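You operate a simulated robot arm through the tools that you are given. There is no shell and no other tool.

Carry out the task below with a simulated robot arm. There is one attempt and no reset: what you move stays moved.

## Task
Clear away the green and blue glasses: dregs into the brass bowl.
Fine: stand them on the silver tea tray; shut the sugar box; leave the other glass. Set down upright: what you pick out.

It is judged by the outcome, as a careful person would: the job done as asked, and still so three seconds after it is handed in. It fails if anything else is knocked over, pushed out of place, dropped, spilled or broken.

## Robot
A 6-joint arm with a three-finger gripper, fixed in place. Base frame: the origin is on the floor under the middle of its stand, x ahead of it, y to its left, z up; the work surface is at about z = 880. Lengths are in mm, angles in rad, forces in N, time in s.
It reaches about 1213 mm from its shoulder. Its first joint turns from -2.897 to 2.897 rad. Payload 4.89 kg.
Tool frame: the origin (TCP) lies between the finger pads and is the grasp point; the fingertips stand 30 mm ahead of it; z points along the fingers, y is the line along which they close. The gripper opens to 164 mm; its body begins 125 mm behind the TCP.
Orientation is that of the tool frame in the base frame, as a unit quaternion [x, y, z, w]. With the fingers straight down and closing along the base's y, the tool's x points along the base's -x, its y along +y and its z along -z.

## Interface
- The arm moves only by the tool drive_tool. Its arguments are lists of equal length, an entry for each row: "slide": the shift along the tool's x, y, z in mm, a list of three; "turn": the turn, a rotation vector about the tool's x, y, z in rad, a list of three. In form: {"slide": [[x, y, z], ...], "turn": [[ax, ay, az], ...]}. A call has 1 to 20 rows; each row is the pose to reach, as a shift and turn from the pose commanded when the call began, along the tool's axes at that moment. "hand" is the finger opening in mm, from 0 to 164, set as the call begins (left out, the last holds). Rows are played at 5 a second. More than 50 mm and 0.15 rad between two rows, or a gripper value outside its range, and nothing of the call is played. A pose out of reach is approached as far as the arm can. The call stops where the force on the tool passes 40 N (or 10 N more than at its start, if that is more) or the arm is blocked; 0.2 s more then pass. The fingers move at their own pace (about 108 mm/s each) and stop on an object; they squeeze with about 25 N. The grip force told is the motor's: it shows also when the fingers shut on nothing. Time passes only in rows, and 0.2 s behind the last, so rows that repeat a pose let the fingers close. It gives the time, the measured TCP pose, the force on the tool (base axes), the opening and the grip force at its end, in the units of the frame above (readings bear some noise), with the torque about the TCP (base axes, N m) and any sound that the robot's microphone picked up.
- Cameras (640 x 400 px; columns grow to the right, rows downward): "scene" is fixed at [397.9, 495.8, 1482.4]; the picture's right is [-0.76, -0.65, 0.00], its down [-0.33, 0.38, -0.87] and it looks along [0.57, -0.66, -0.50] (base axes); focal length 327 px, centre (320, 200). "wrist" rides on the gripper at [76, -2, -152] in the tool frame; the picture's right is [0.02, 1.00, 0.00], its down [-0.88, 0.02, -0.47] and it looks along [-0.47, 0.01, 0.88] (tool axes); focal length 247 px, centre (320, 200). There is no depth. A picture from a camera that has moved, and an enlarged one, comes with that camera's place and axes in the base frame and with its lens. The place of the scene camera against the robot may be out by one fixed shift of up to 12 mm in any direction.
- get_image(camera): a new picture of that camera. It takes no simulated time.
- move_column(by): moves the trunk up (or, below 0, down) by that many mm; the arm rides with it, the base frame stays. It gives what a move gives, with no picture.
- enlarge(camera, box): a new picture of the part [left, top, right, bottom] of that camera's present view, enlarged. It takes no simulated time.
- job_done(): hands the job in; it is judged then, once.

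Nothing tells you positions but the pictures and the camera data. Unless the task says otherwise, let go and move clear before handing in.

The tools are called after "Call:" as a command line: name --argument value ..., lists and objects as JSON in quotes. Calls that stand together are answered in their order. drive_tool: Moves the arm, as the interface text tells. Its arguments: {"type":"object","properties":{"slide":{"type":"array","items":{"type":"array","items":{"type":"number"}}},"turn":{"type":"array","items":{"type":"array","items":{"type":"number"}}},"hand":{"type":"number"}},"required":["slide","turn"]} The other tools are called the same way: move_column (by) moves the trunk up or down; get_image (camera) takes a picture; enlarge (camera, box) takes an enlarged picture of a part of a camera's view; job_done () hands the job in.

At the start:

```text
time: 0.0
tcp_pos: [533.3, -281.8, 1208.5]
orientation: [0.001, 1.0, 0.0, 0.0]
contact_force: [0.8, 0.6, 0.2]
torque: [-0.01, -0.04, -0.02]
finger_gap: 163.9
finger_force: 0.1
trunk travel left (down, up): [-175.0, 215.0]
```

scene: 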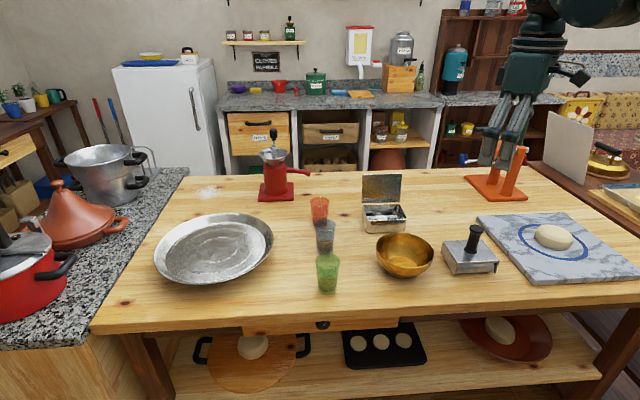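
wrist: 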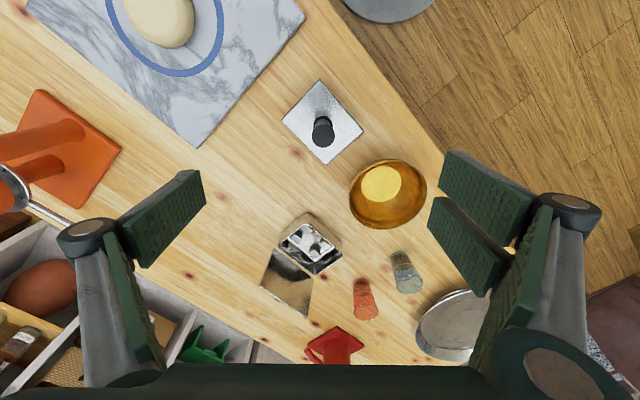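

I see three glasses in a row (orange-red, blue, green) on the table, with the tray to one side, the brass bowl to the other, and the open sugar box behind. I'll look closer before moving.

Call:
enlarge --camera "scene" --box '[280, 160, 460, 310]'

Call:
enlarge --camera "scene" --box '[120, 180, 360, 330]'

Call:
enlarge --camera "wrist" --box '[240, 150, 500, 370]'

```text
2.67 times, centred on (370, 235) of scene
camera zoom: at [397.9, 495.8, 1482.4], right [-0.76, -0.65, 0.0], down [-0.33, 0.38, -0.87], along [0.57, -0.66, -0.5], focal length 873 px, centre (187, 107)
```

zoom: 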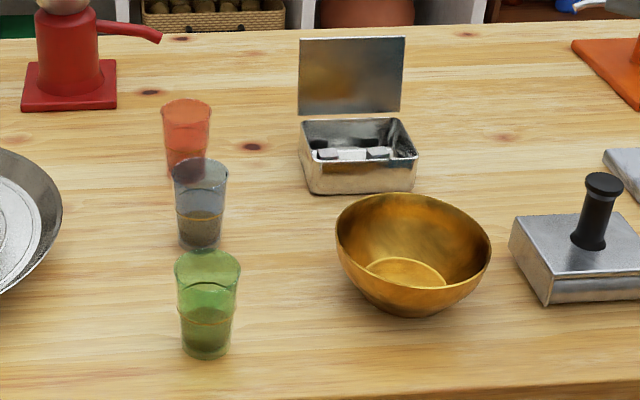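

```text
2.67 times, centred on (240, 255) of scene
camera zoom: at [397.9, 495.8, 1482.4], right [-0.76, -0.65, 0.0], down [-0.33, 0.38, -0.87], along [0.57, -0.66, -0.5], focal length 873 px, centre (533, 53)
```

zoom: 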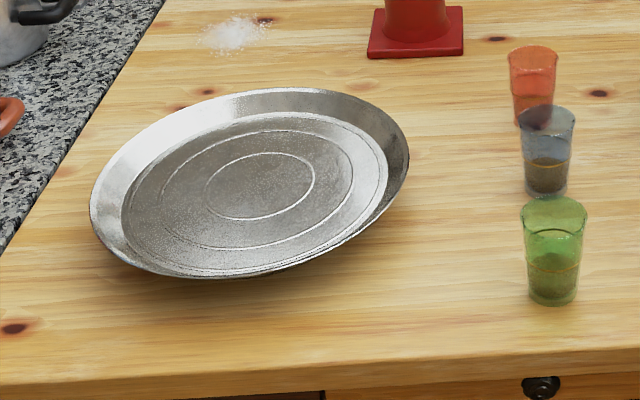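

```text
1.82 times, centred on (370, 260) of wrist
camera zoom: at [455.7, -282.3, 1360.1], right [-0.02, 1.0, 0.0], down [0.88, 0.02, 0.47], along [0.47, 0.01, -0.88], focal length 449 px, centre (229, 91)
```

zoom: 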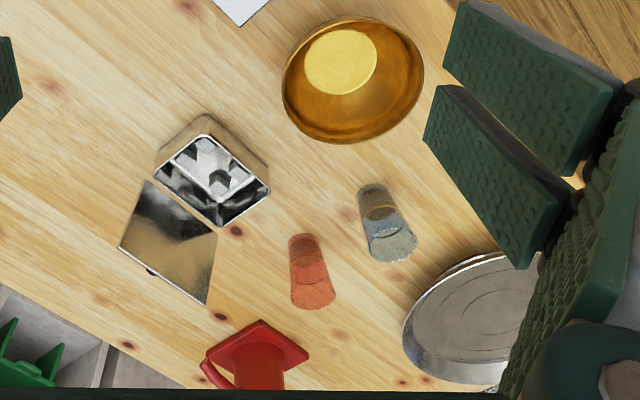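

The glasses seem to stand on a diagonal, green nearest the scene camera at about (777, 30), blue about (870, -80), orange farther. The bowl is near (667, -147), the tray near (1125, 115), and the sugar box near (820, -290). I'll check the gripper's shape and the box next.

Call:
enlarge --camera "scene" --box '[440, 0, 640, 180]'

Call:
enlarge --camera "scene" --box '[340, 160, 440, 240]'

Call:
enlarge --camera "wrist" --box '[240, 190, 400, 330]'

Call:
enlarge --camera "scene" --box '[300, 185, 350, 300]'

```text
2.22 times, centred on (540, 90) of scene
camera zoom: at [397.9, 495.8, 1482.4], right [-0.76, -0.65, 0.0], down [-0.33, 0.38, -0.87], along [0.57, -0.66, -0.5], focal length 728 px, centre (-169, 444)
```

zoom: 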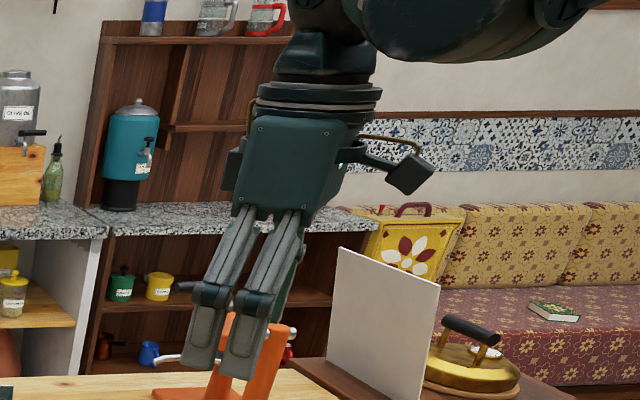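

```text
5.00 times, centred on (390, 200) of scene
camera zoom: at [397.9, 495.8, 1482.4], right [-0.76, -0.65, 0.0], down [-0.33, 0.38, -0.87], along [0.57, -0.66, -0.5], focal length 1637 px, centre (-30, 200)
```

zoom: 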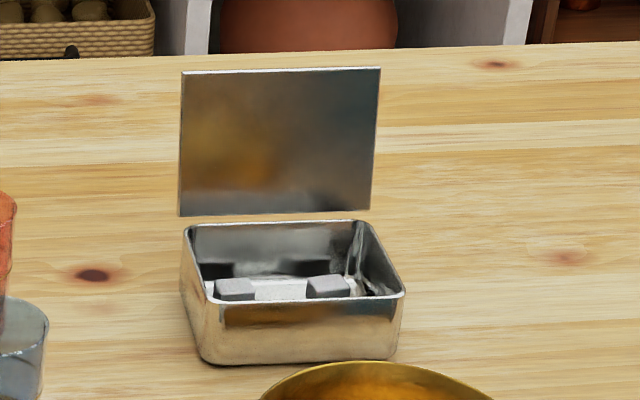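

```text
2.86 times, centred on (320, 260) of wrist
camera zoom: at [455.7, -282.3, 1360.1], right [-0.02, 1.0, 0.0], down [0.88, 0.02, 0.47], along [0.47, 0.01, -0.88], focal length 706 px, centre (320, 29)
```

zoom: 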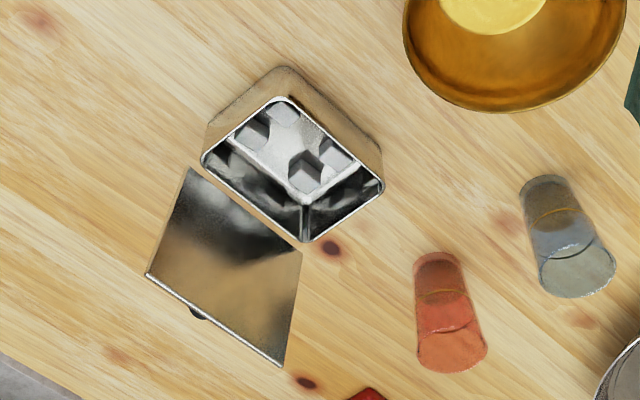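

```text
3.48 times, centred on (325, 242) of scene
camera zoom: at [397.9, 495.8, 1482.4], right [-0.76, -0.65, 0.0], down [-0.33, 0.38, -0.87], along [0.57, -0.66, -0.5], focal length 1139 px, centre (303, 52)
```

zoom: 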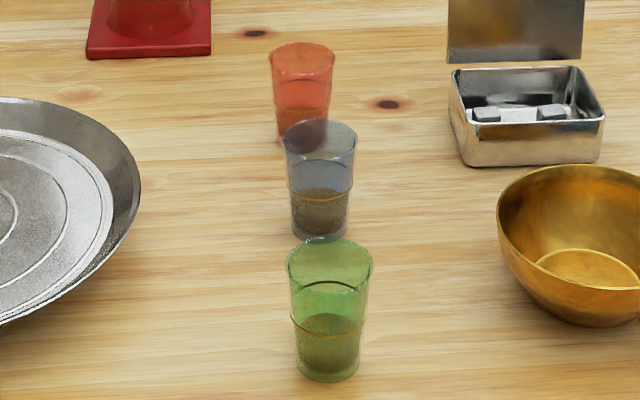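

The pads and the box lid (upright, hinge on the far side) are clear now. I'll sweep the empty hand left at this height to get better wrist views of the green glass and the tray.

Call:
drive_tool --slide '[[0, 45, 0], [0, 90, 0], [0, 135, 0], [0, 180, 0], [0, 225, 0], [0, 270, 0], [0, 310, 0]]' --turn '[[0, 0, 0], [0, 0, 0], [0, 0, 0], [0, 0, 0], [0, 0, 0], [0, 0, 0], [0, 0, 0]]' --hand 100

Call:
get_image --camera "wrist"

Call:
get_image --camera "scene"

```text
time: 1.6
tcp_pos: [533.6, 30.9, 1209.3]
orientation: [0.0, 1.0, 0.0, 0.001]
contact_force: [0.7, -1.0, 0.8]
torque: [0.14, -0.06, 0.02]
finger_gap: 99.9
finger_force: 0.0
trunk travel left (down, up): [-175.0, 215.0]
```

```text
taken
camera wrist: at [455.7, 28.3, 1361.0], right [-0.02, 1.0, 0.0], down [0.88, 0.02, 0.47], along [0.47, 0.01, -0.88], focal length 247 px, centre (320, 200)
```

wrist: 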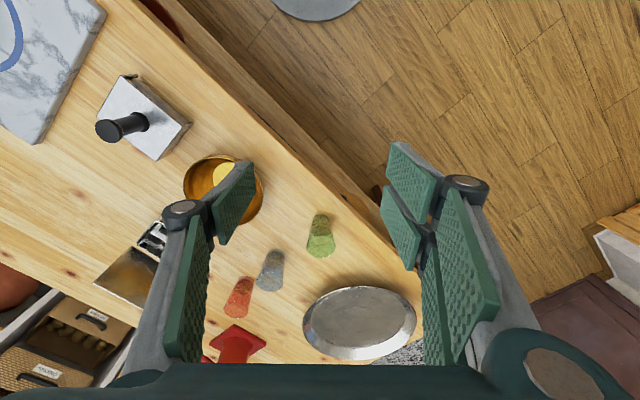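

```text
taken
```

scene: 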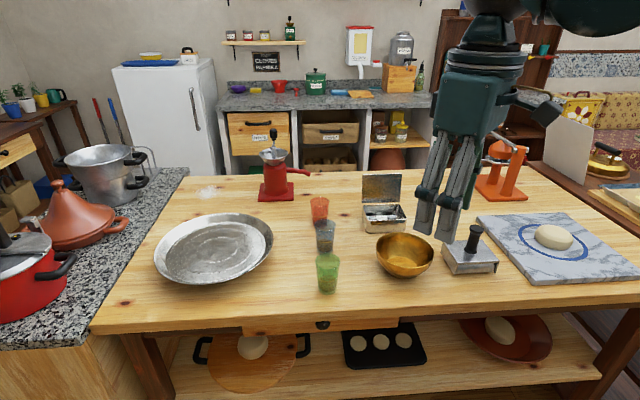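

I can see all three glasses, the tray and the bowl from above now. I'll enlarge to measure.

Call:
enlarge --camera "wrist" --box '[210, 190, 350, 330]'

Call:
enlarge --camera "wrist" --box '[290, 260, 440, 370]'

Call:
enlarge --camera "wrist" --box '[80, 60, 280, 240]'

```text
2.86 times, centred on (280, 260) of wrist
camera zoom: at [455.7, 28.3, 1361.0], right [-0.02, 1.0, 0.0], down [0.88, 0.02, 0.47], along [0.47, 0.01, -0.88], focal length 706 px, centre (434, 29)
```

zoom: 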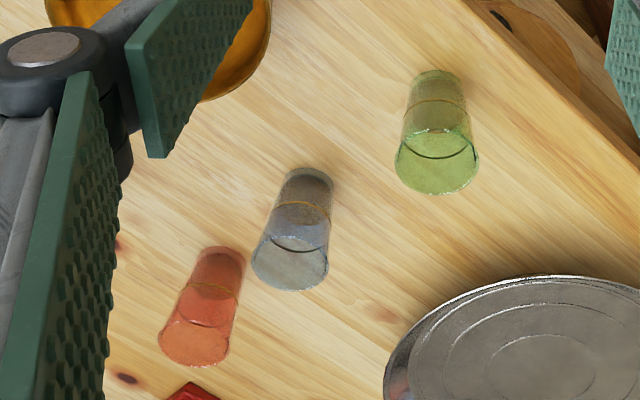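

```text
3.64 times, centred on (365, 315) of wrist
camera zoom: at [455.7, 28.3, 1361.0], right [-0.02, 1.0, 0.0], down [0.88, 0.02, 0.47], along [0.47, 0.01, -0.88], focal length 898 px, centre (156, -218)
```

zoom: 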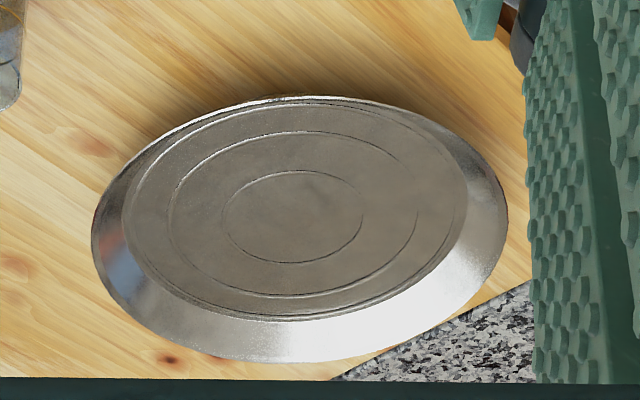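

```text
2.22 times, centred on (180, 150) of wrist
camera zoom: at [455.7, 28.3, 1361.0], right [-0.02, 1.0, 0.0], down [0.88, 0.02, 0.47], along [0.47, 0.01, -0.88], focal length 549 px, centre (631, 311)
```

zoom: 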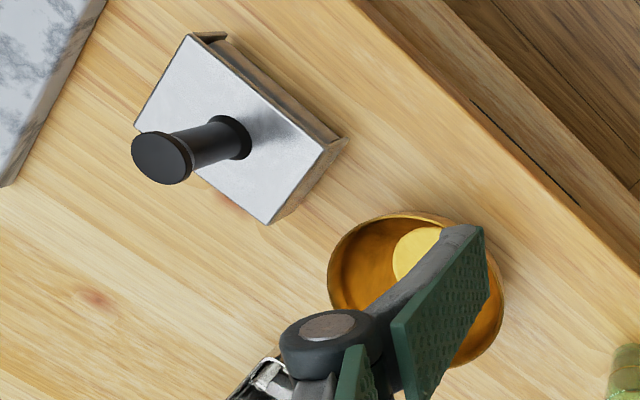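

Wrist measurements put green at about (768, 37) and blue at about (871, -74). The tray looks raised off the table, so I'll check its edge and feet.

Call:
enlarge --camera "scene" --box '[140, 200, 290, 300]'

Call:
enlarge --camera "scene" --box '[360, 220, 440, 290]'

Call:
enlarge --camera "scene" --box '[400, 0, 600, 250]'

```text
4.00 times, centred on (215, 250) of scene
camera zoom: at [397.9, 495.8, 1482.4], right [-0.76, -0.65, 0.0], down [-0.33, 0.38, -0.87], along [0.57, -0.66, -0.5], focal length 1310 px, centre (740, 0)
```

zoom: 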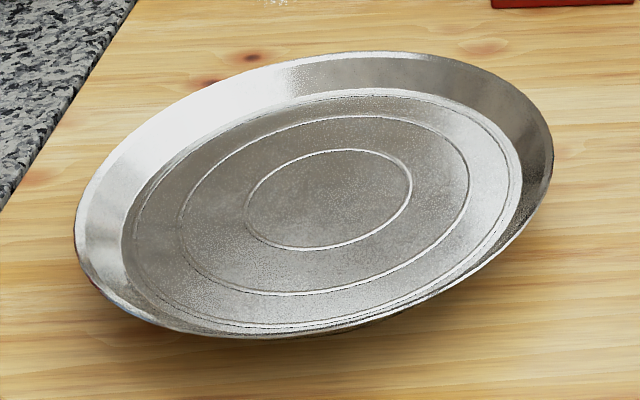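

```text
5.71 times, centred on (400, 255) of scene
camera zoom: at [397.9, 495.8, 1482.4], right [-0.76, -0.65, 0.0], down [-0.33, 0.38, -0.87], along [0.57, -0.66, -0.5], focal length 1871 px, centre (-137, -114)
```

zoom: 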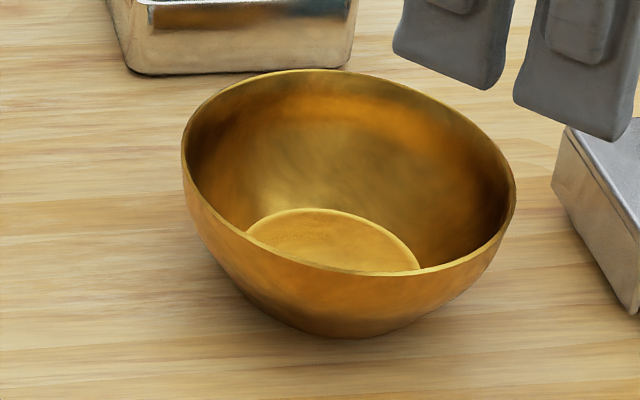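

```text
1.60 times, centred on (500, 125) of scene
camera zoom: at [397.9, 495.8, 1482.4], right [-0.76, -0.65, 0.0], down [-0.33, 0.38, -0.87], along [0.57, -0.66, -0.5], focal length 524 px, centre (32, 320)
```

zoom: 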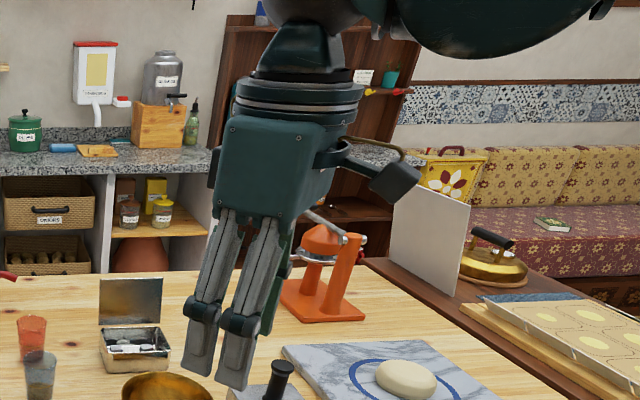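

The tray is a round dish with a sloping rim, the bowl is about 152 mm wide and 65 mm high at about (667, -151). I'll shut the sugar box first with an empty hand, so I'm moving above it for a precise look.

Call:
drive_tool --slide '[[-15, -40, 0], [-30, -80, 0], [-45, -120, 0], [-60, -160, 0], [-75, -200, 0], [-90, -240, 0], [-105, -280, 0], [-117, -321, 0]]' --turn '[[0, 0, 0], [0, 0, 0], [0, 0, 0], [0, 0, 0], [0, 0, 0], [0, 0, 0], [0, 0, 0], [0, 0, 0]]' --hand 164

Call:
get_image --camera "wrist"

Call:
enlarge --camera "wrist" --box '[220, 130, 420, 270]'

```text
time: 3.4
tcp_pos: [648.7, -292.9, 1210.4]
orientation: [-0.002, 1.0, 0.0, 0.0]
contact_force: [-0.8, 1.7, 0.9]
torque: [-0.23, -0.18, 0.01]
finger_gap: 164.3
finger_force: 0.0
trunk travel left (down, up): [-175.0, 215.0]
```

```text
taken
camera wrist: at [571.6, -293.7, 1361.0], right [-0.02, 1.0, 0.0], down [0.88, 0.02, 0.47], along [0.47, 0.01, -0.88], focal length 247 px, centre (320, 200)
```

wrist: 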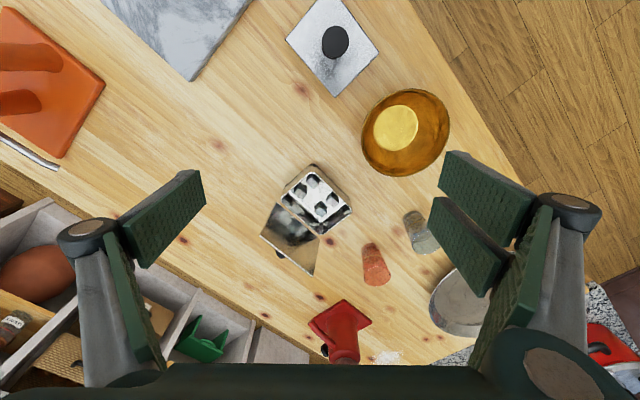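

```text
2.86 times, centred on (320, 200) of wrist
camera zoom: at [571.6, -293.7, 1361.0], right [-0.02, 1.0, 0.0], down [0.88, 0.02, 0.47], along [0.47, 0.01, -0.88], focal length 706 px, centre (320, 200)
```

zoom: 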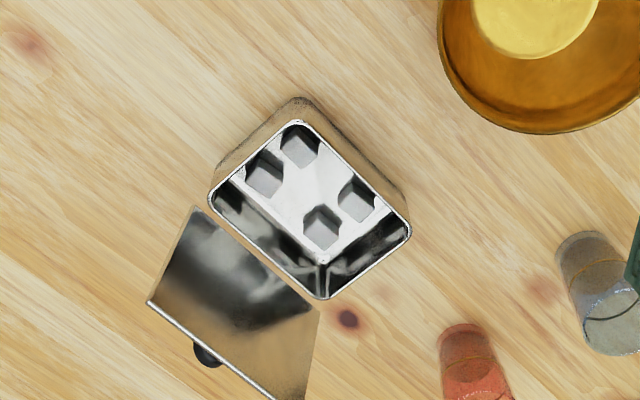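

The box rim measures about 117 x 86 mm, centred near (818, -294), and the lid leans back about 18° past upright with its top edge midpoint near (877, -350, 1005). I'll close the fingers, move behind the lid and turn the hand so its flat side faces it.

Call:
drive_tool --slide '[[-38, -14, 0], [-76, -28, 0], [-114, -42, 0], [-152, -56, 0], [-190, -70, 0], [-228, -84, 0], [-262, -96, 0], [-262, -96, 0]]' --turn '[[0, 0, -0.107], [0, 0, -0.214], [0, 0, -0.321], [0, 0, -0.428], [0, 0, -0.535], [0, 0, -0.642], [0, 0, -0.75], [0, 0, -0.75]]' --hand 0

Call:
get_image --camera "scene"

Call:
get_image --camera "wrist"

```text
time: 5.2
tcp_pos: [913.9, -386.9, 1207.1]
orientation: [-0.367, 0.93, 0.0, 0.0]
contact_force: [1.3, 0.2, -0.3]
torque: [0.09, 0.13, -0.02]
finger_gap: 0.0
finger_force: 24.8
trunk travel left (down, up): [-175.0, 215.0]
```

```text
taken
```

scene: 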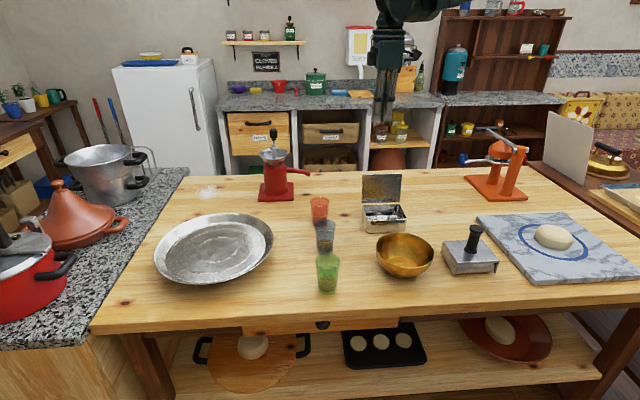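

```text
taken
camera wrist: at [858.7, -439.5, 1359.5], right [-0.7, 0.72, 0.0], down [0.63, 0.62, 0.47], along [0.34, 0.33, -0.88], focal length 247 px, centre (320, 200)
```

wrist: 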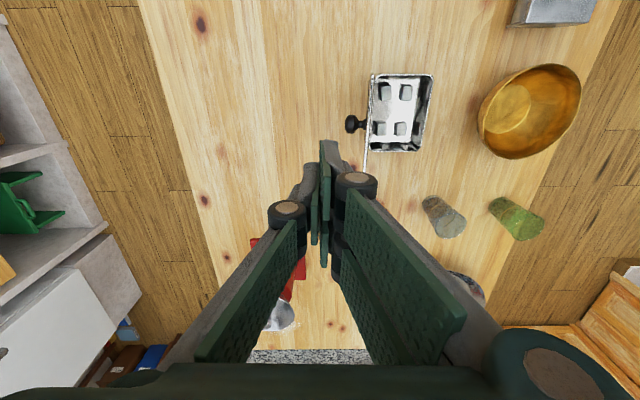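

The hand is behind the lid with about 50 mm to spare, and the knob faces the fingers. I'll go straight down so the fingertips sit at about z = 970 behind the lid.

Call:
drive_tool --slide '[[0, 0, 42], [0, 0, 84], [0, 0, 126], [0, 0, 168], [0, 0, 205]]' --turn '[[0, 0, 0], [0, 0, 0], [0, 0, 0], [0, 0, 0], [0, 0, 0]]'

Call:
get_image --camera "wrist"

Call:
enlarge --camera "scene" --box '[320, 100, 480, 240]'

```text
time: 6.4
tcp_pos: [911.0, -387.0, 1000.9]
orientation: [-0.366, 0.931, 0.0, 0.0]
contact_force: [-0.6, 0.6, 1.5]
torque: [-0.01, -0.12, 0.02]
finger_gap: 0.1
finger_force: 24.8
trunk travel left (down, up): [-175.0, 215.0]
```

```text
taken
camera wrist: at [855.4, -441.6, 1153.8], right [-0.7, 0.72, 0.0], down [0.63, 0.61, 0.47], along [0.34, 0.33, -0.88], focal length 247 px, centre (320, 200)
```

wrist: 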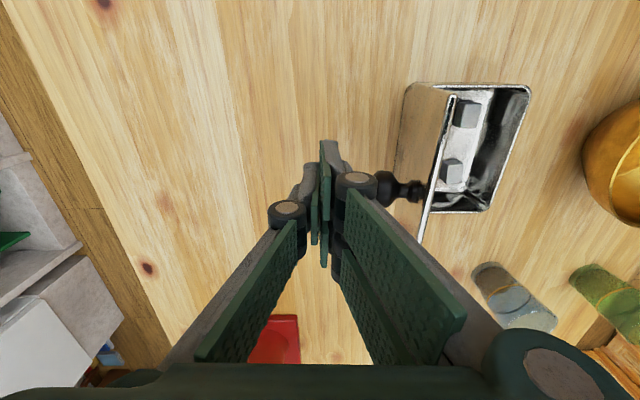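

```text
2.86 times, centred on (400, 170) of scene
camera zoom: at [397.9, 495.8, 1482.4], right [-0.76, -0.65, 0.0], down [-0.33, 0.38, -0.87], along [0.57, -0.66, -0.5], focal length 935 px, centre (91, 286)
```

zoom: 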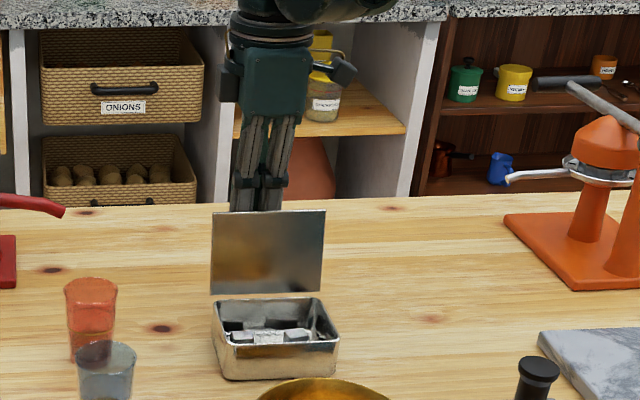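

The knob points straight at the fingers with about 20 mm of gap. I'll push slowly toward the box along the hand's y and watch.

Call:
drive_tool --slide '[[0, 8, 0], [0, 16, 0], [0, 22, 0], [0, 28, 0], [0, 34, 0], [0, 40, 0]]' --turn '[[0, 0, 0], [0, 0, 0], [0, 0, 0], [0, 0, 0], [0, 0, 0], [0, 0, 0]]'

Call:
get_image --camera "wrist"

Call:
enlarge --camera "scene" --box '[340, 140, 440, 240]'

```text
time: 7.8
tcp_pos: [884.1, -358.7, 1004.0]
orientation: [-0.367, 0.93, 0.001, 0.0]
contact_force: [0.9, 0.1, -0.3]
torque: [0.01, 0.04, -0.02]
finger_gap: 0.1
finger_force: 24.9
trunk travel left (down, up): [-175.0, 215.0]
```

```text
taken
camera wrist: at [828.9, -411.3, 1155.3], right [-0.7, 0.72, 0.0], down [0.63, 0.61, 0.47], along [0.34, 0.33, -0.88], focal length 247 px, centre (320, 200)
```

wrist: 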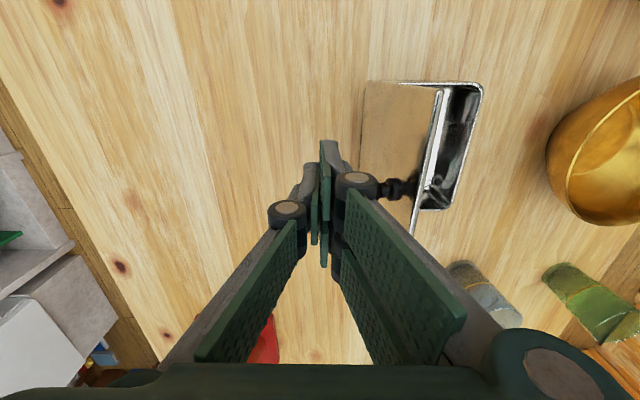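

```text
4.00 times, centred on (390, 190) of scene
camera zoom: at [397.9, 495.8, 1482.4], right [-0.76, -0.65, 0.0], down [-0.33, 0.38, -0.87], along [0.57, -0.66, -0.5], focal length 1310 px, centre (40, 240)
```

zoom: 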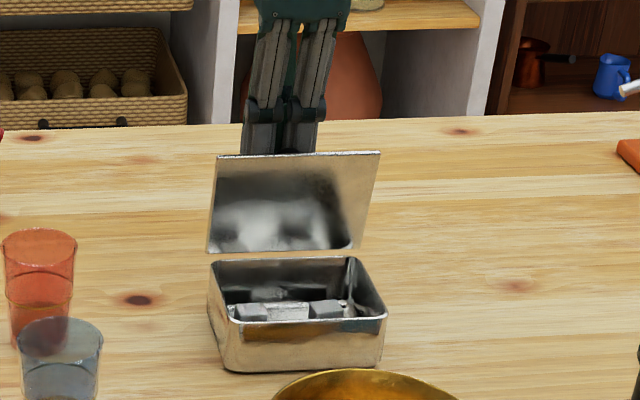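

The lid is following the push smoothly with almost no force, and the box has not moved. I'll keep pushing.

Call:
drive_tool --slide '[[0, 6, 0], [0, 12, 0], [0, 18, 0], [0, 24, 0], [0, 30, 0], [0, 36, 0]]' --turn '[[0, 0, 0], [0, 0, 0], [0, 0, 0], [0, 0, 0], [0, 0, 0], [0, 0, 0]]'

Call:
get_image --camera "wrist"

Call:
enlarge --camera "scene" --box '[340, 140, 440, 240]'

```text
time: 9.2
tcp_pos: [860.4, -332.7, 1003.9]
orientation: [-0.366, 0.931, 0.0, 0.0]
contact_force: [0.3, -0.1, -0.1]
torque: [0.04, 0.04, -0.01]
finger_gap: 0.1
finger_force: 25.1
trunk travel left (down, up): [-175.0, 215.0]
```

```text
taken
camera wrist: at [804.9, -385.8, 1155.0], right [-0.7, 0.72, 0.0], down [0.63, 0.61, 0.47], along [0.34, 0.33, -0.88], focal length 247 px, centre (320, 200)
```

wrist: 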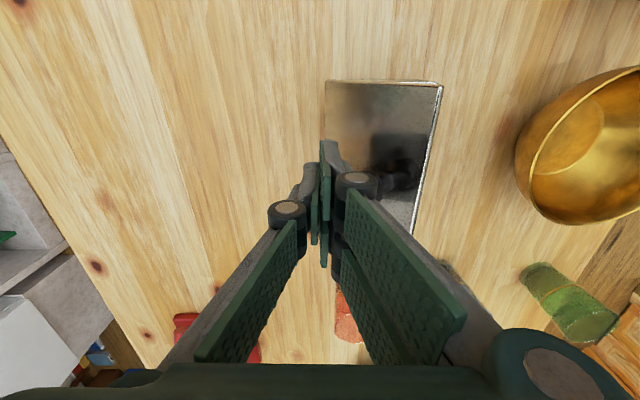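

```text
4.00 times, centred on (390, 190) of scene
camera zoom: at [397.9, 495.8, 1482.4], right [-0.76, -0.65, 0.0], down [-0.33, 0.38, -0.87], along [0.57, -0.66, -0.5], focal length 1310 px, centre (40, 240)
```

zoom: 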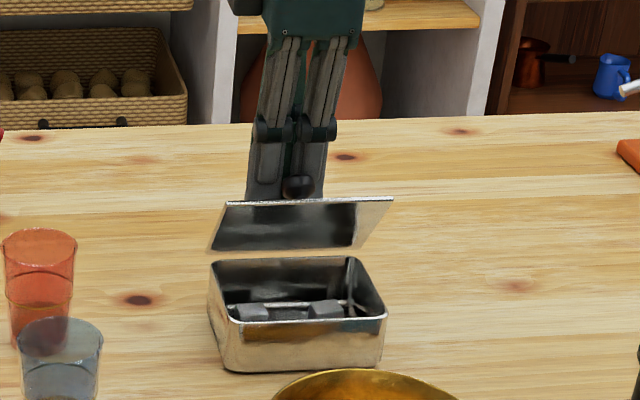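

The lid is about half shut, still held by hinge friction. I'll push a bit further, then press it down from above.

Call:
drive_tool --slide '[[0, 6, 0], [0, 12, 0], [0, 18, 0], [0, 24, 0], [0, 28, 0]]' --turn '[[0, 0, 0], [0, 0, 0], [0, 0, 0], [0, 0, 0], [0, 0, 0]]'

Call:
get_image --camera "wrist"

Call:
enlarge --camera "scene" --box '[340, 140, 440, 240]'

```text
time: 10.4
tcp_pos: [840.8, -310.4, 1003.6]
orientation: [-0.367, 0.93, 0.0, 0.0]
contact_force: [0.8, 0.0, -0.1]
torque: [0.02, 0.0, 0.03]
finger_gap: 0.3
finger_force: 24.9
trunk travel left (down, up): [-175.0, 215.0]
```

```text
taken
camera wrist: at [785.7, -364.3, 1155.6], right [-0.7, 0.72, 0.0], down [0.63, 0.61, 0.47], along [0.34, 0.33, -0.88], focal length 247 px, centre (320, 200)
```

wrist: 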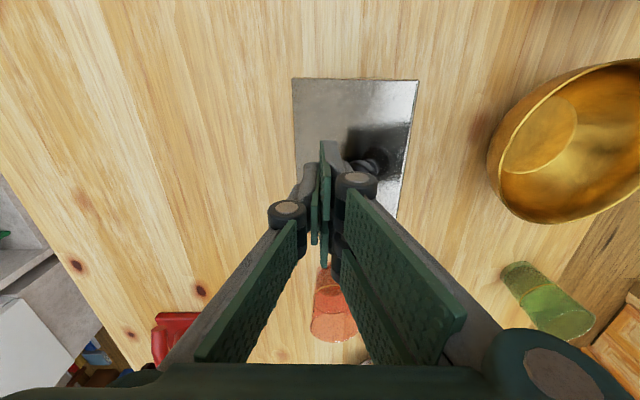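

```text
4.00 times, centred on (390, 190) of scene
camera zoom: at [397.9, 495.8, 1482.4], right [-0.76, -0.65, 0.0], down [-0.33, 0.38, -0.87], along [0.57, -0.66, -0.5], focal length 1310 px, centre (40, 240)
```

zoom: 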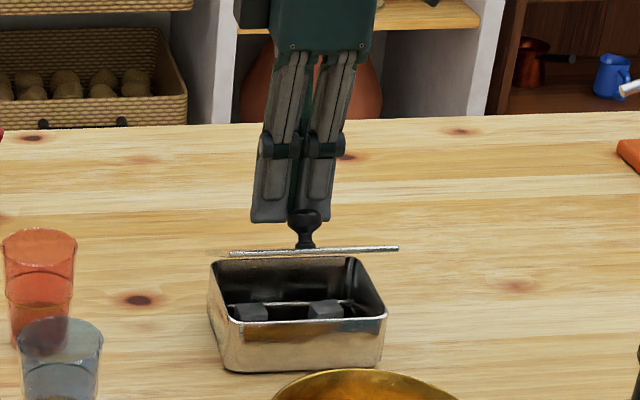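

The lid is now about 30° from shut. I'll lift above the knob, move over it and press gently down.

Call:
drive_tool --slide '[[0, -4, -20], [0, -4, -42], [0, 12, -42], [0, 28, -42], [0, 28, -42]]' --turn '[[0, 0, 0], [0, 0, 0], [0, 0, 0], [0, 0, 0], [0, 0, 0]]'

Call:
get_image --camera "wrist"

Call:
enlarge --camera "scene" --box '[340, 140, 440, 240]'

```text
time: 11.6
tcp_pos: [823.2, -291.2, 1045.3]
orientation: [-0.366, 0.931, 0.0, 0.0]
contact_force: [0.8, -0.1, -0.2]
torque: [0.0, -0.03, -0.02]
finger_gap: 0.2
finger_force: 24.5
trunk travel left (down, up): [-175.0, 215.0]
```

```text
taken
camera wrist: at [767.3, -344.0, 1197.4], right [-0.7, 0.72, 0.0], down [0.63, 0.61, 0.47], along [0.34, 0.33, -0.88], focal length 247 px, centre (320, 200)
```

wrist: 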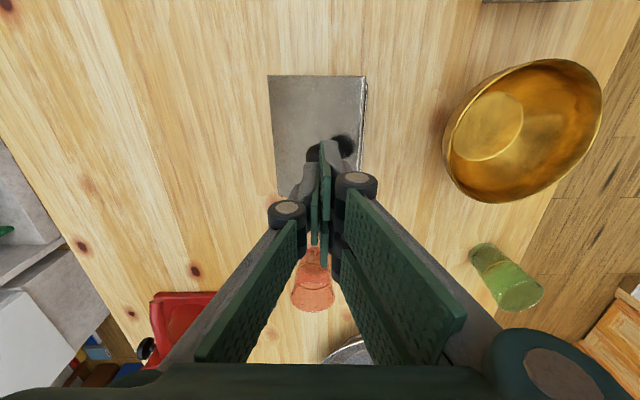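

```text
4.00 times, centred on (390, 190) of scene
camera zoom: at [397.9, 495.8, 1482.4], right [-0.76, -0.65, 0.0], down [-0.33, 0.38, -0.87], along [0.57, -0.66, -0.5], focal length 1310 px, centre (40, 240)
```

zoom: 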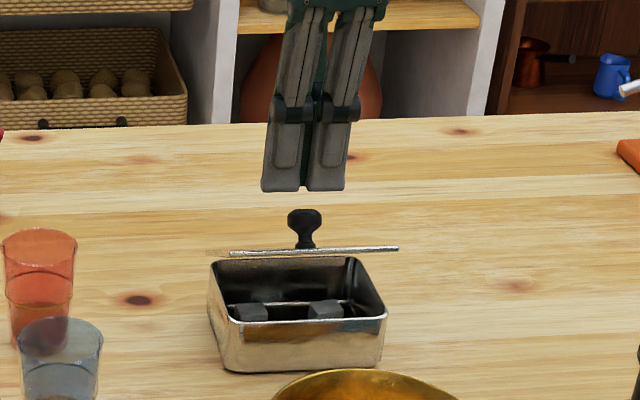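

The fingers are over the knob now. I'll press down in small steps, stopping near where the shut knob should be.

Call:
drive_tool --slide '[[0, 6, 15], [0, 6, 27], [0, 6, 37], [0, 6, 45], [0, 6, 52], [0, 6, 57]]' --turn '[[0, 0, 0], [0, 0, 0], [0, 0, 0], [0, 0, 0], [0, 0, 0], [0, 0, 0]]'

Call:
enlarge --camera "scene" --box '[340, 140, 440, 240]'

Call:
get_image --camera "wrist"

```text
time: 13.1
tcp_pos: [817.0, -286.3, 991.6]
orientation: [-0.367, 0.93, -0.001, 0.001]
contact_force: [0.7, 2.7, 35.1]
torque: [0.07, 0.3, 0.01]
finger_gap: 0.0
finger_force: 25.4
trunk travel left (down, up): [-175.0, 215.0]
stopped in row 6: the force on the tool passed its limit at 44 N (the readings are from after the stop); the commanded pose is now the measured one
```

```text
4.00 times, centred on (390, 190) of scene
camera zoom: at [397.9, 495.8, 1482.4], right [-0.76, -0.65, 0.0], down [-0.33, 0.38, -0.87], along [0.57, -0.66, -0.5], focal length 1310 px, centre (40, 240)
```

zoom: 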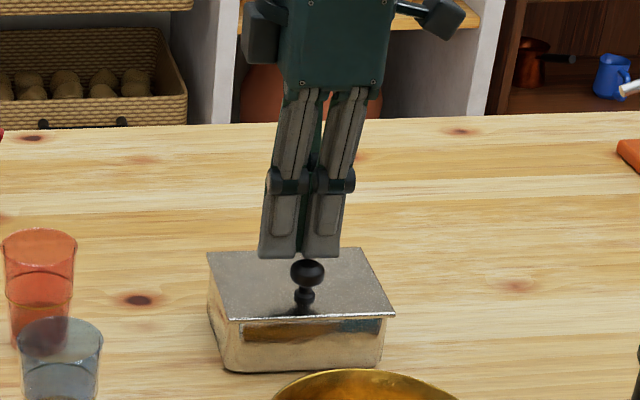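

```text
taken
camera wrist: at [761.6, -339.3, 1143.4], right [-0.7, 0.72, 0.0], down [0.63, 0.62, 0.47], along [0.34, 0.33, -0.88], focal length 247 px, centre (320, 200)
```

wrist: 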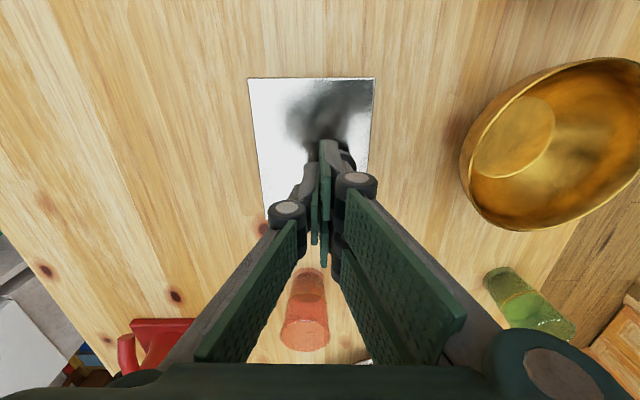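

The lid looks shut and pressing met firm resistance, with the box still in place. I'll lift away and check it stays shut.

Call:
drive_tool --slide '[[0, 0, -15], [0, 0, -45], [0, 0, -90], [0, 0, -135], [0, 0, -180], [0, 0, -215]]' --turn '[[0, 0, 0], [0, 0, 0], [0, 0, 0], [0, 0, 0], [0, 0, 0], [0, 0, 0]]'

Call:
enlarge --camera "scene" --box '[340, 160, 440, 240]'

Call:
get_image --camera "wrist"

```text
time: 14.4
tcp_pos: [818.5, -287.7, 1203.1]
orientation: [-0.367, 0.93, 0.0, -0.001]
contact_force: [0.9, -0.6, -1.2]
torque: [0.07, 0.12, 0.01]
finger_gap: 0.0
finger_force: 24.9
trunk travel left (down, up): [-175.0, 215.0]
```

```text
5.00 times, centred on (390, 200) of scene
camera zoom: at [397.9, 495.8, 1482.4], right [-0.76, -0.65, 0.0], down [-0.33, 0.38, -0.87], along [0.57, -0.66, -0.5], focal length 1637 px, centre (-30, 200)
```

zoom: 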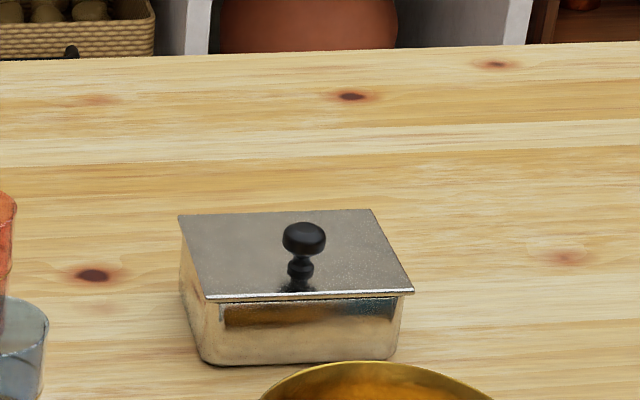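

```text
taken
camera wrist: at [762.4, -339.9, 1355.9], right [-0.7, 0.72, 0.0], down [0.63, 0.61, 0.47], along [0.34, 0.33, -0.88], focal length 247 px, centre (320, 200)
```

wrist: 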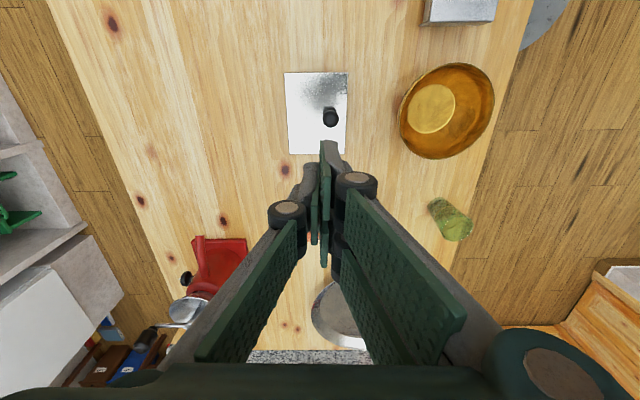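

The sugar box is shut and stays shut in its place. Next I'll go back to the green glass with the hand unturned, open to about 110 mm, at safe height.

Call:
drive_tool --slide '[[-10, 40, 0], [-20, 80, 0], [-30, 120, 0], [-40, 160, 0], [-50, 200, 0], [-61, 240, 0], [-71, 280, 0], [-81, 320, 0], [-91, 359, 0]]' --turn '[[0, 0, 0.083], [0, 0, 0.167], [0, 0, 0.25], [0, 0, 0.333], [0, 0, 0.417], [0, 0, 0.5], [0, 0, 0.583], [0, 0, 0.667], [0, 0, 0.75]]' --hand 110

Call:
drive_tool --slide '[[0, 0, 0], [0, 0, 0], [0, 0, 0], [0, 0, 0], [0, 0, 0], [0, 0, 0], [0, 0, 0]]' --turn '[[0, -0.125, 0], [0, -0.25, 0], [0, -0.375, 0], [0, -0.5, 0], [0, -0.625, 0], [0, -0.75, 0], [0, -0.873, 0]]'

Call:
get_image --camera "wrist"

Call:
get_image --camera "scene"

```text
time: 16.4
tcp_pos: [640.3, 38.7, 1204.6]
orientation: [0.001, 1.0, 0.001, 0.0]
contact_force: [0.5, -0.9, 0.1]
torque: [0.13, 0.09, 0.03]
finger_gap: 110.0
finger_force: 0.0
trunk travel left (down, up): [-175.0, 215.0]
```

```text
time: 18.1
tcp_pos: [638.9, 38.8, 1202.9]
orientation: [0.0, 0.906, 0.0, 0.424]
contact_force: [0.8, -0.1, -0.5]
torque: [-0.02, 0.03, -0.02]
finger_gap: 110.2
finger_force: 0.0
trunk travel left (down, up): [-175.0, 215.0]
```

```text
taken
camera wrist: at [473.4, 36.3, 1242.4], right [-0.02, 1.0, -0.02], down [0.2, 0.02, 0.98], along [0.98, 0.01, -0.2], focal length 247 px, centre (320, 200)
```

wrist: 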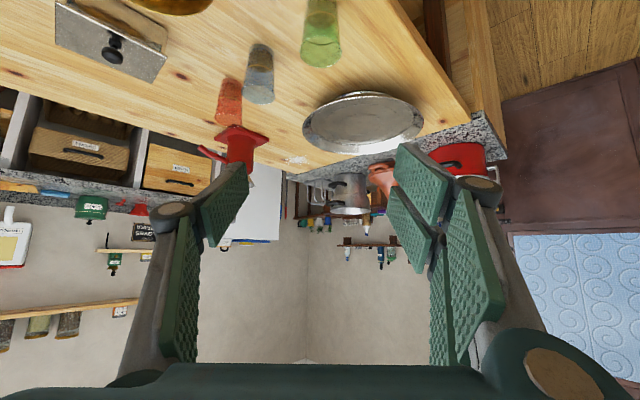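

```text
taken
```

scene: 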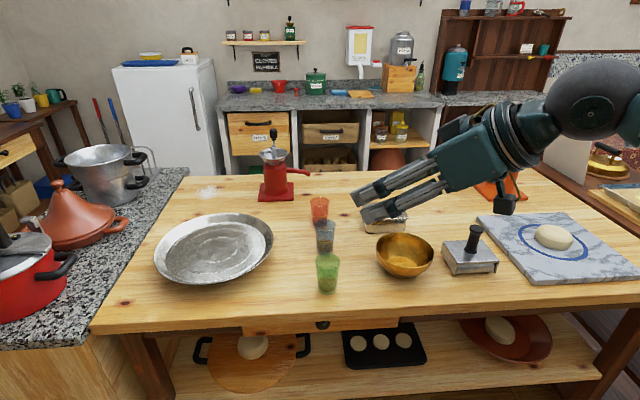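

The tilted approach pose is reachable. From this low angle I can see the tray's profile, so I'll check it and the green glass.

Call:
enlarge --camera "wrist" --box '[290, 70, 440, 170]'

Call:
enlarge --camera "wrist" --box '[200, 0, 360, 140]'

```text
4.00 times, centred on (365, 120) of wrist
camera zoom: at [473.4, 36.3, 1242.4], right [-0.02, 1.0, -0.02], down [0.2, 0.02, 0.98], along [0.98, 0.01, -0.2], focal length 988 px, centre (140, 520)
```

zoom: 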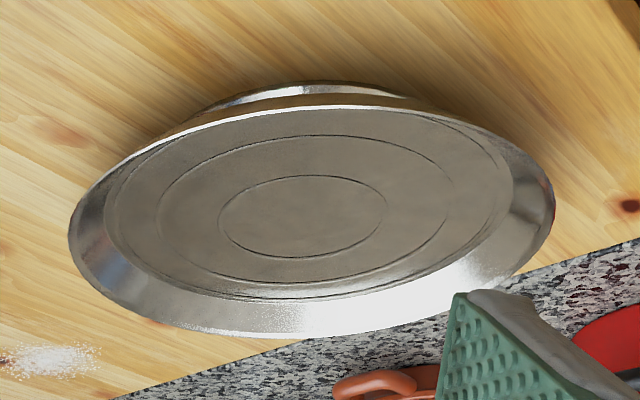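

```text
2.86 times, centred on (280, 70) of wrist
camera zoom: at [473.4, 36.3, 1242.4], right [-0.02, 1.0, -0.02], down [0.2, 0.02, 0.98], along [0.98, 0.01, -0.2], focal length 706 px, centre (434, 571)
```

zoom: 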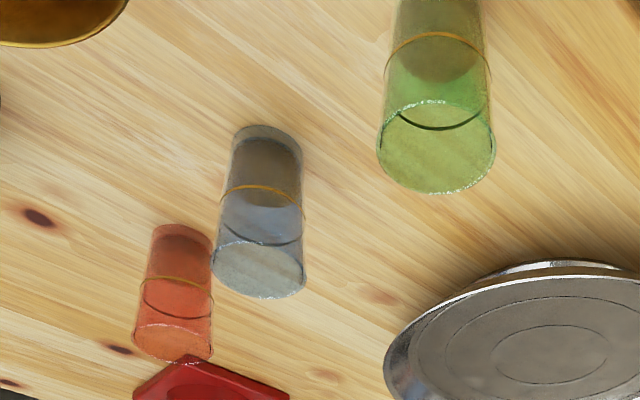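

Triangulating from two wrist views puts the tray centre at about (1086, 148) with its floor near z = 897. Green is confirmed at (767, 37), so I'll move to a pre-grasp pose behind and above it.

Call:
drive_tool --slide '[[25, 0, 28], [50, -1, 56], [75, -1, 84], [100, -2, 112], [123, -2, 140]]' --turn '[[0, 0, 0], [0, 0, 0], [0, 0, 0], [0, 0, 0], [0, 0, 0]]'

Call:
get_image --camera "wrist"

Call:
get_image --camera "scene"

```text
time: 19.2
tcp_pos: [668.4, 35.8, 1020.4]
orientation: [0.0, 0.906, 0.0, 0.423]
contact_force: [-2.0, 0.3, 0.8]
torque: [0.02, -0.1, 0.01]
finger_gap: 110.1
finger_force: 0.0
trunk travel left (down, up): [-175.0, 215.0]
```

```text
taken
camera wrist: at [501.0, 34.2, 1059.1], right [-0.01, 1.0, -0.02], down [0.2, 0.02, 0.98], along [0.98, 0.01, -0.2], focal length 247 px, centre (320, 200)
```

wrist: 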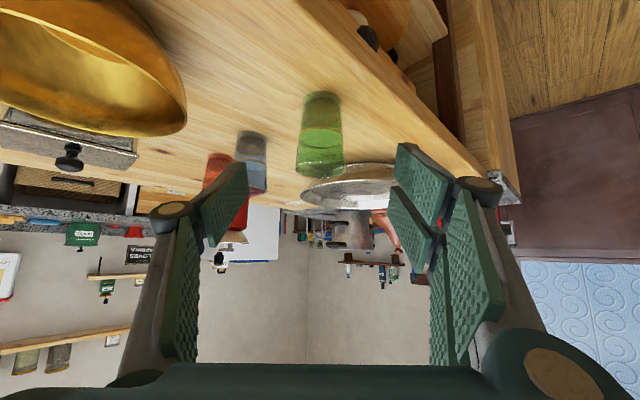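

```text
taken
```

scene: 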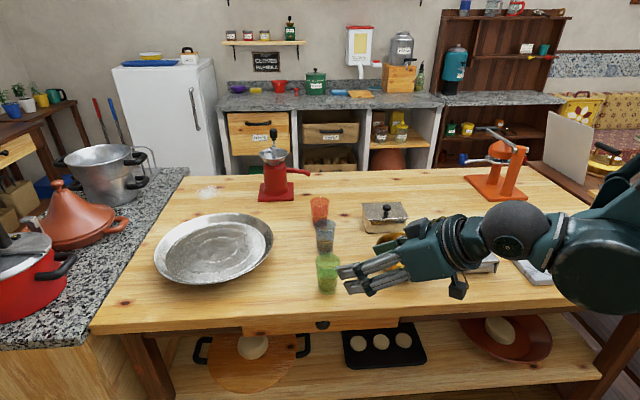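

Green sits centred between the open fingers. I'll advance along the finger direction to bring it between the pads.

Call:
drive_tool --slide '[[0, 1, 25], [0, 1, 50], [0, 1, 75], [0, 1, 95], [0, 1, 112], [0, 1, 130]]' --turn '[[0, 0, 0], [0, 0, 0], [0, 0, 0], [0, 0, 0], [0, 0, 0], [0, 0, 0]]'

Call:
get_image --camera "wrist"

Call:
enlarge --camera "scene" --box '[270, 190, 430, 310]'

```text
time: 20.6
tcp_pos: [765.7, 37.7, 938.3]
orientation: [0.001, 0.906, -0.001, 0.424]
contact_force: [0.1, -0.2, -1.1]
torque: [-0.02, 0.0, 0.01]
finger_gap: 110.1
finger_force: 0.1
trunk travel left (down, up): [-175.0, 215.0]
```

```text
taken
camera wrist: at [599.9, 35.0, 976.1], right [-0.01, 1.0, -0.02], down [0.2, 0.02, 0.98], along [0.98, 0.01, -0.2], focal length 247 px, centre (320, 200)
```

wrist: 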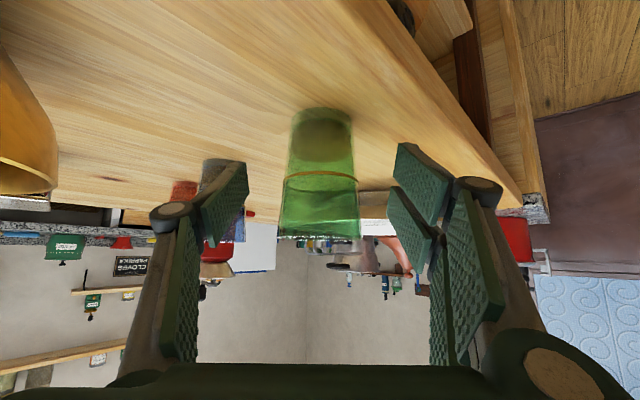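

```text
3.33 times, centred on (350, 250) of scene
camera zoom: at [397.9, 495.8, 1482.4], right [-0.76, -0.65, 0.0], down [-0.33, 0.38, -0.87], along [0.57, -0.66, -0.5], focal length 1091 px, centre (220, 33)
```

zoom: 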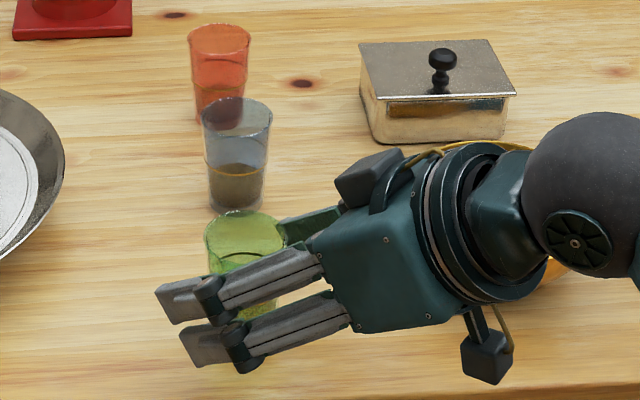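

The glass is centred between the pads, clear of the palm. I'll close the fingers on it.

Call:
drive_tool --slide '[[0, 0, 3], [0, 0, 3], [0, 0, 3], [0, 0, 3], [0, 0, 3]]' --turn '[[0, 0, 0], [0, 0, 0], [0, 0, 0], [0, 0, 0], [0, 0, 0]]' --hand 20

Call:
get_image --camera "wrist"

Call:
enlarge --camera "scene" --box '[270, 190, 430, 310]'

```text
time: 21.9
tcp_pos: [769.1, 36.3, 934.9]
orientation: [-0.001, 0.906, 0.0, 0.423]
contact_force: [-0.4, -1.6, 3.2]
torque: [-0.19, -0.02, -0.04]
finger_gap: 57.7
finger_force: 25.1
trunk travel left (down, up): [-175.0, 215.0]
```

```text
taken
camera wrist: at [602.9, 34.8, 973.9], right [-0.01, 1.0, -0.02], down [0.2, 0.02, 0.98], along [0.98, 0.01, -0.2], focal length 247 px, centre (320, 200)
```

wrist: 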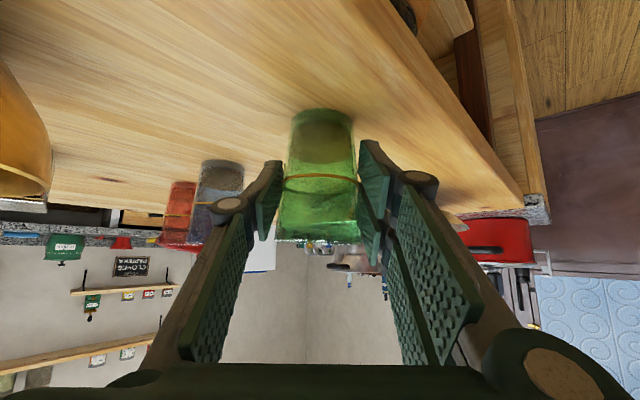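

```text
3.33 times, centred on (350, 250) of scene
camera zoom: at [397.9, 495.8, 1482.4], right [-0.76, -0.65, 0.0], down [-0.33, 0.38, -0.87], along [0.57, -0.66, -0.5], focal length 1091 px, centre (220, 33)
```

zoom: 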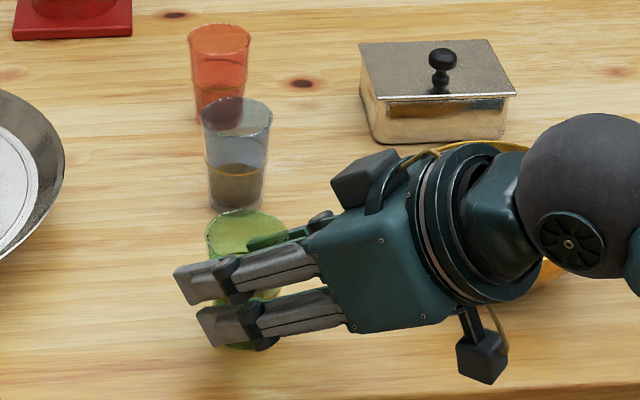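

Gripped at 57.7 mm with steady force, glass upright. I'll lift it slowly a little and check.

Call:
drive_tool --slide '[[-4, 0, -3.2], [-11.5, 0, -9.6], [-23, 0, -19.2], [-34.5, 0, -28.8], [-46, 0, -38.4]]' --turn '[[0, 0, 0], [0, 0, 0], [0, 0, 0], [0, 0, 0], [0, 0, 0]]'

Call:
get_image --camera "wrist"

Call:
enlarge --camera "scene" --box '[270, 170, 430, 290]'

```text
time: 23.1
tcp_pos: [768.4, 37.6, 995.5]
orientation: [-0.001, 0.906, 0.0, 0.422]
contact_force: [0.8, -0.4, -1.2]
torque: [-0.01, 0.02, 0.0]
finger_gap: 57.4
finger_force: 25.1
trunk travel left (down, up): [-175.0, 215.0]
```

```text
taken
camera wrist: at [603.1, 35.6, 1033.6], right [-0.01, 1.0, -0.02], down [0.2, 0.02, 0.98], along [0.98, 0.01, -0.2], focal length 247 px, centre (320, 200)
```

wrist: 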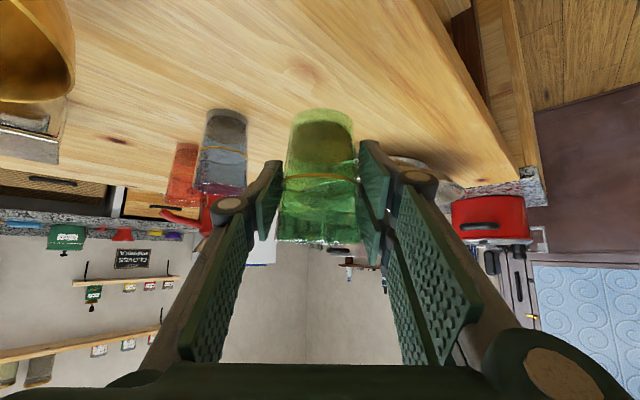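

```text
3.33 times, centred on (350, 230) of scene
camera zoom: at [397.9, 495.8, 1482.4], right [-0.76, -0.65, 0.0], down [-0.33, 0.38, -0.87], along [0.57, -0.66, -0.5], focal length 1091 px, centre (220, 100)
```

zoom: 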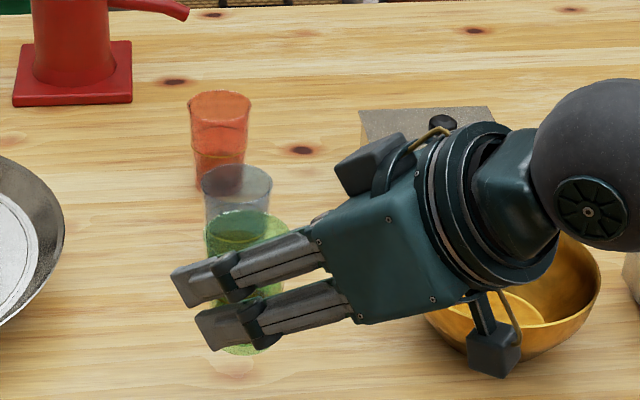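

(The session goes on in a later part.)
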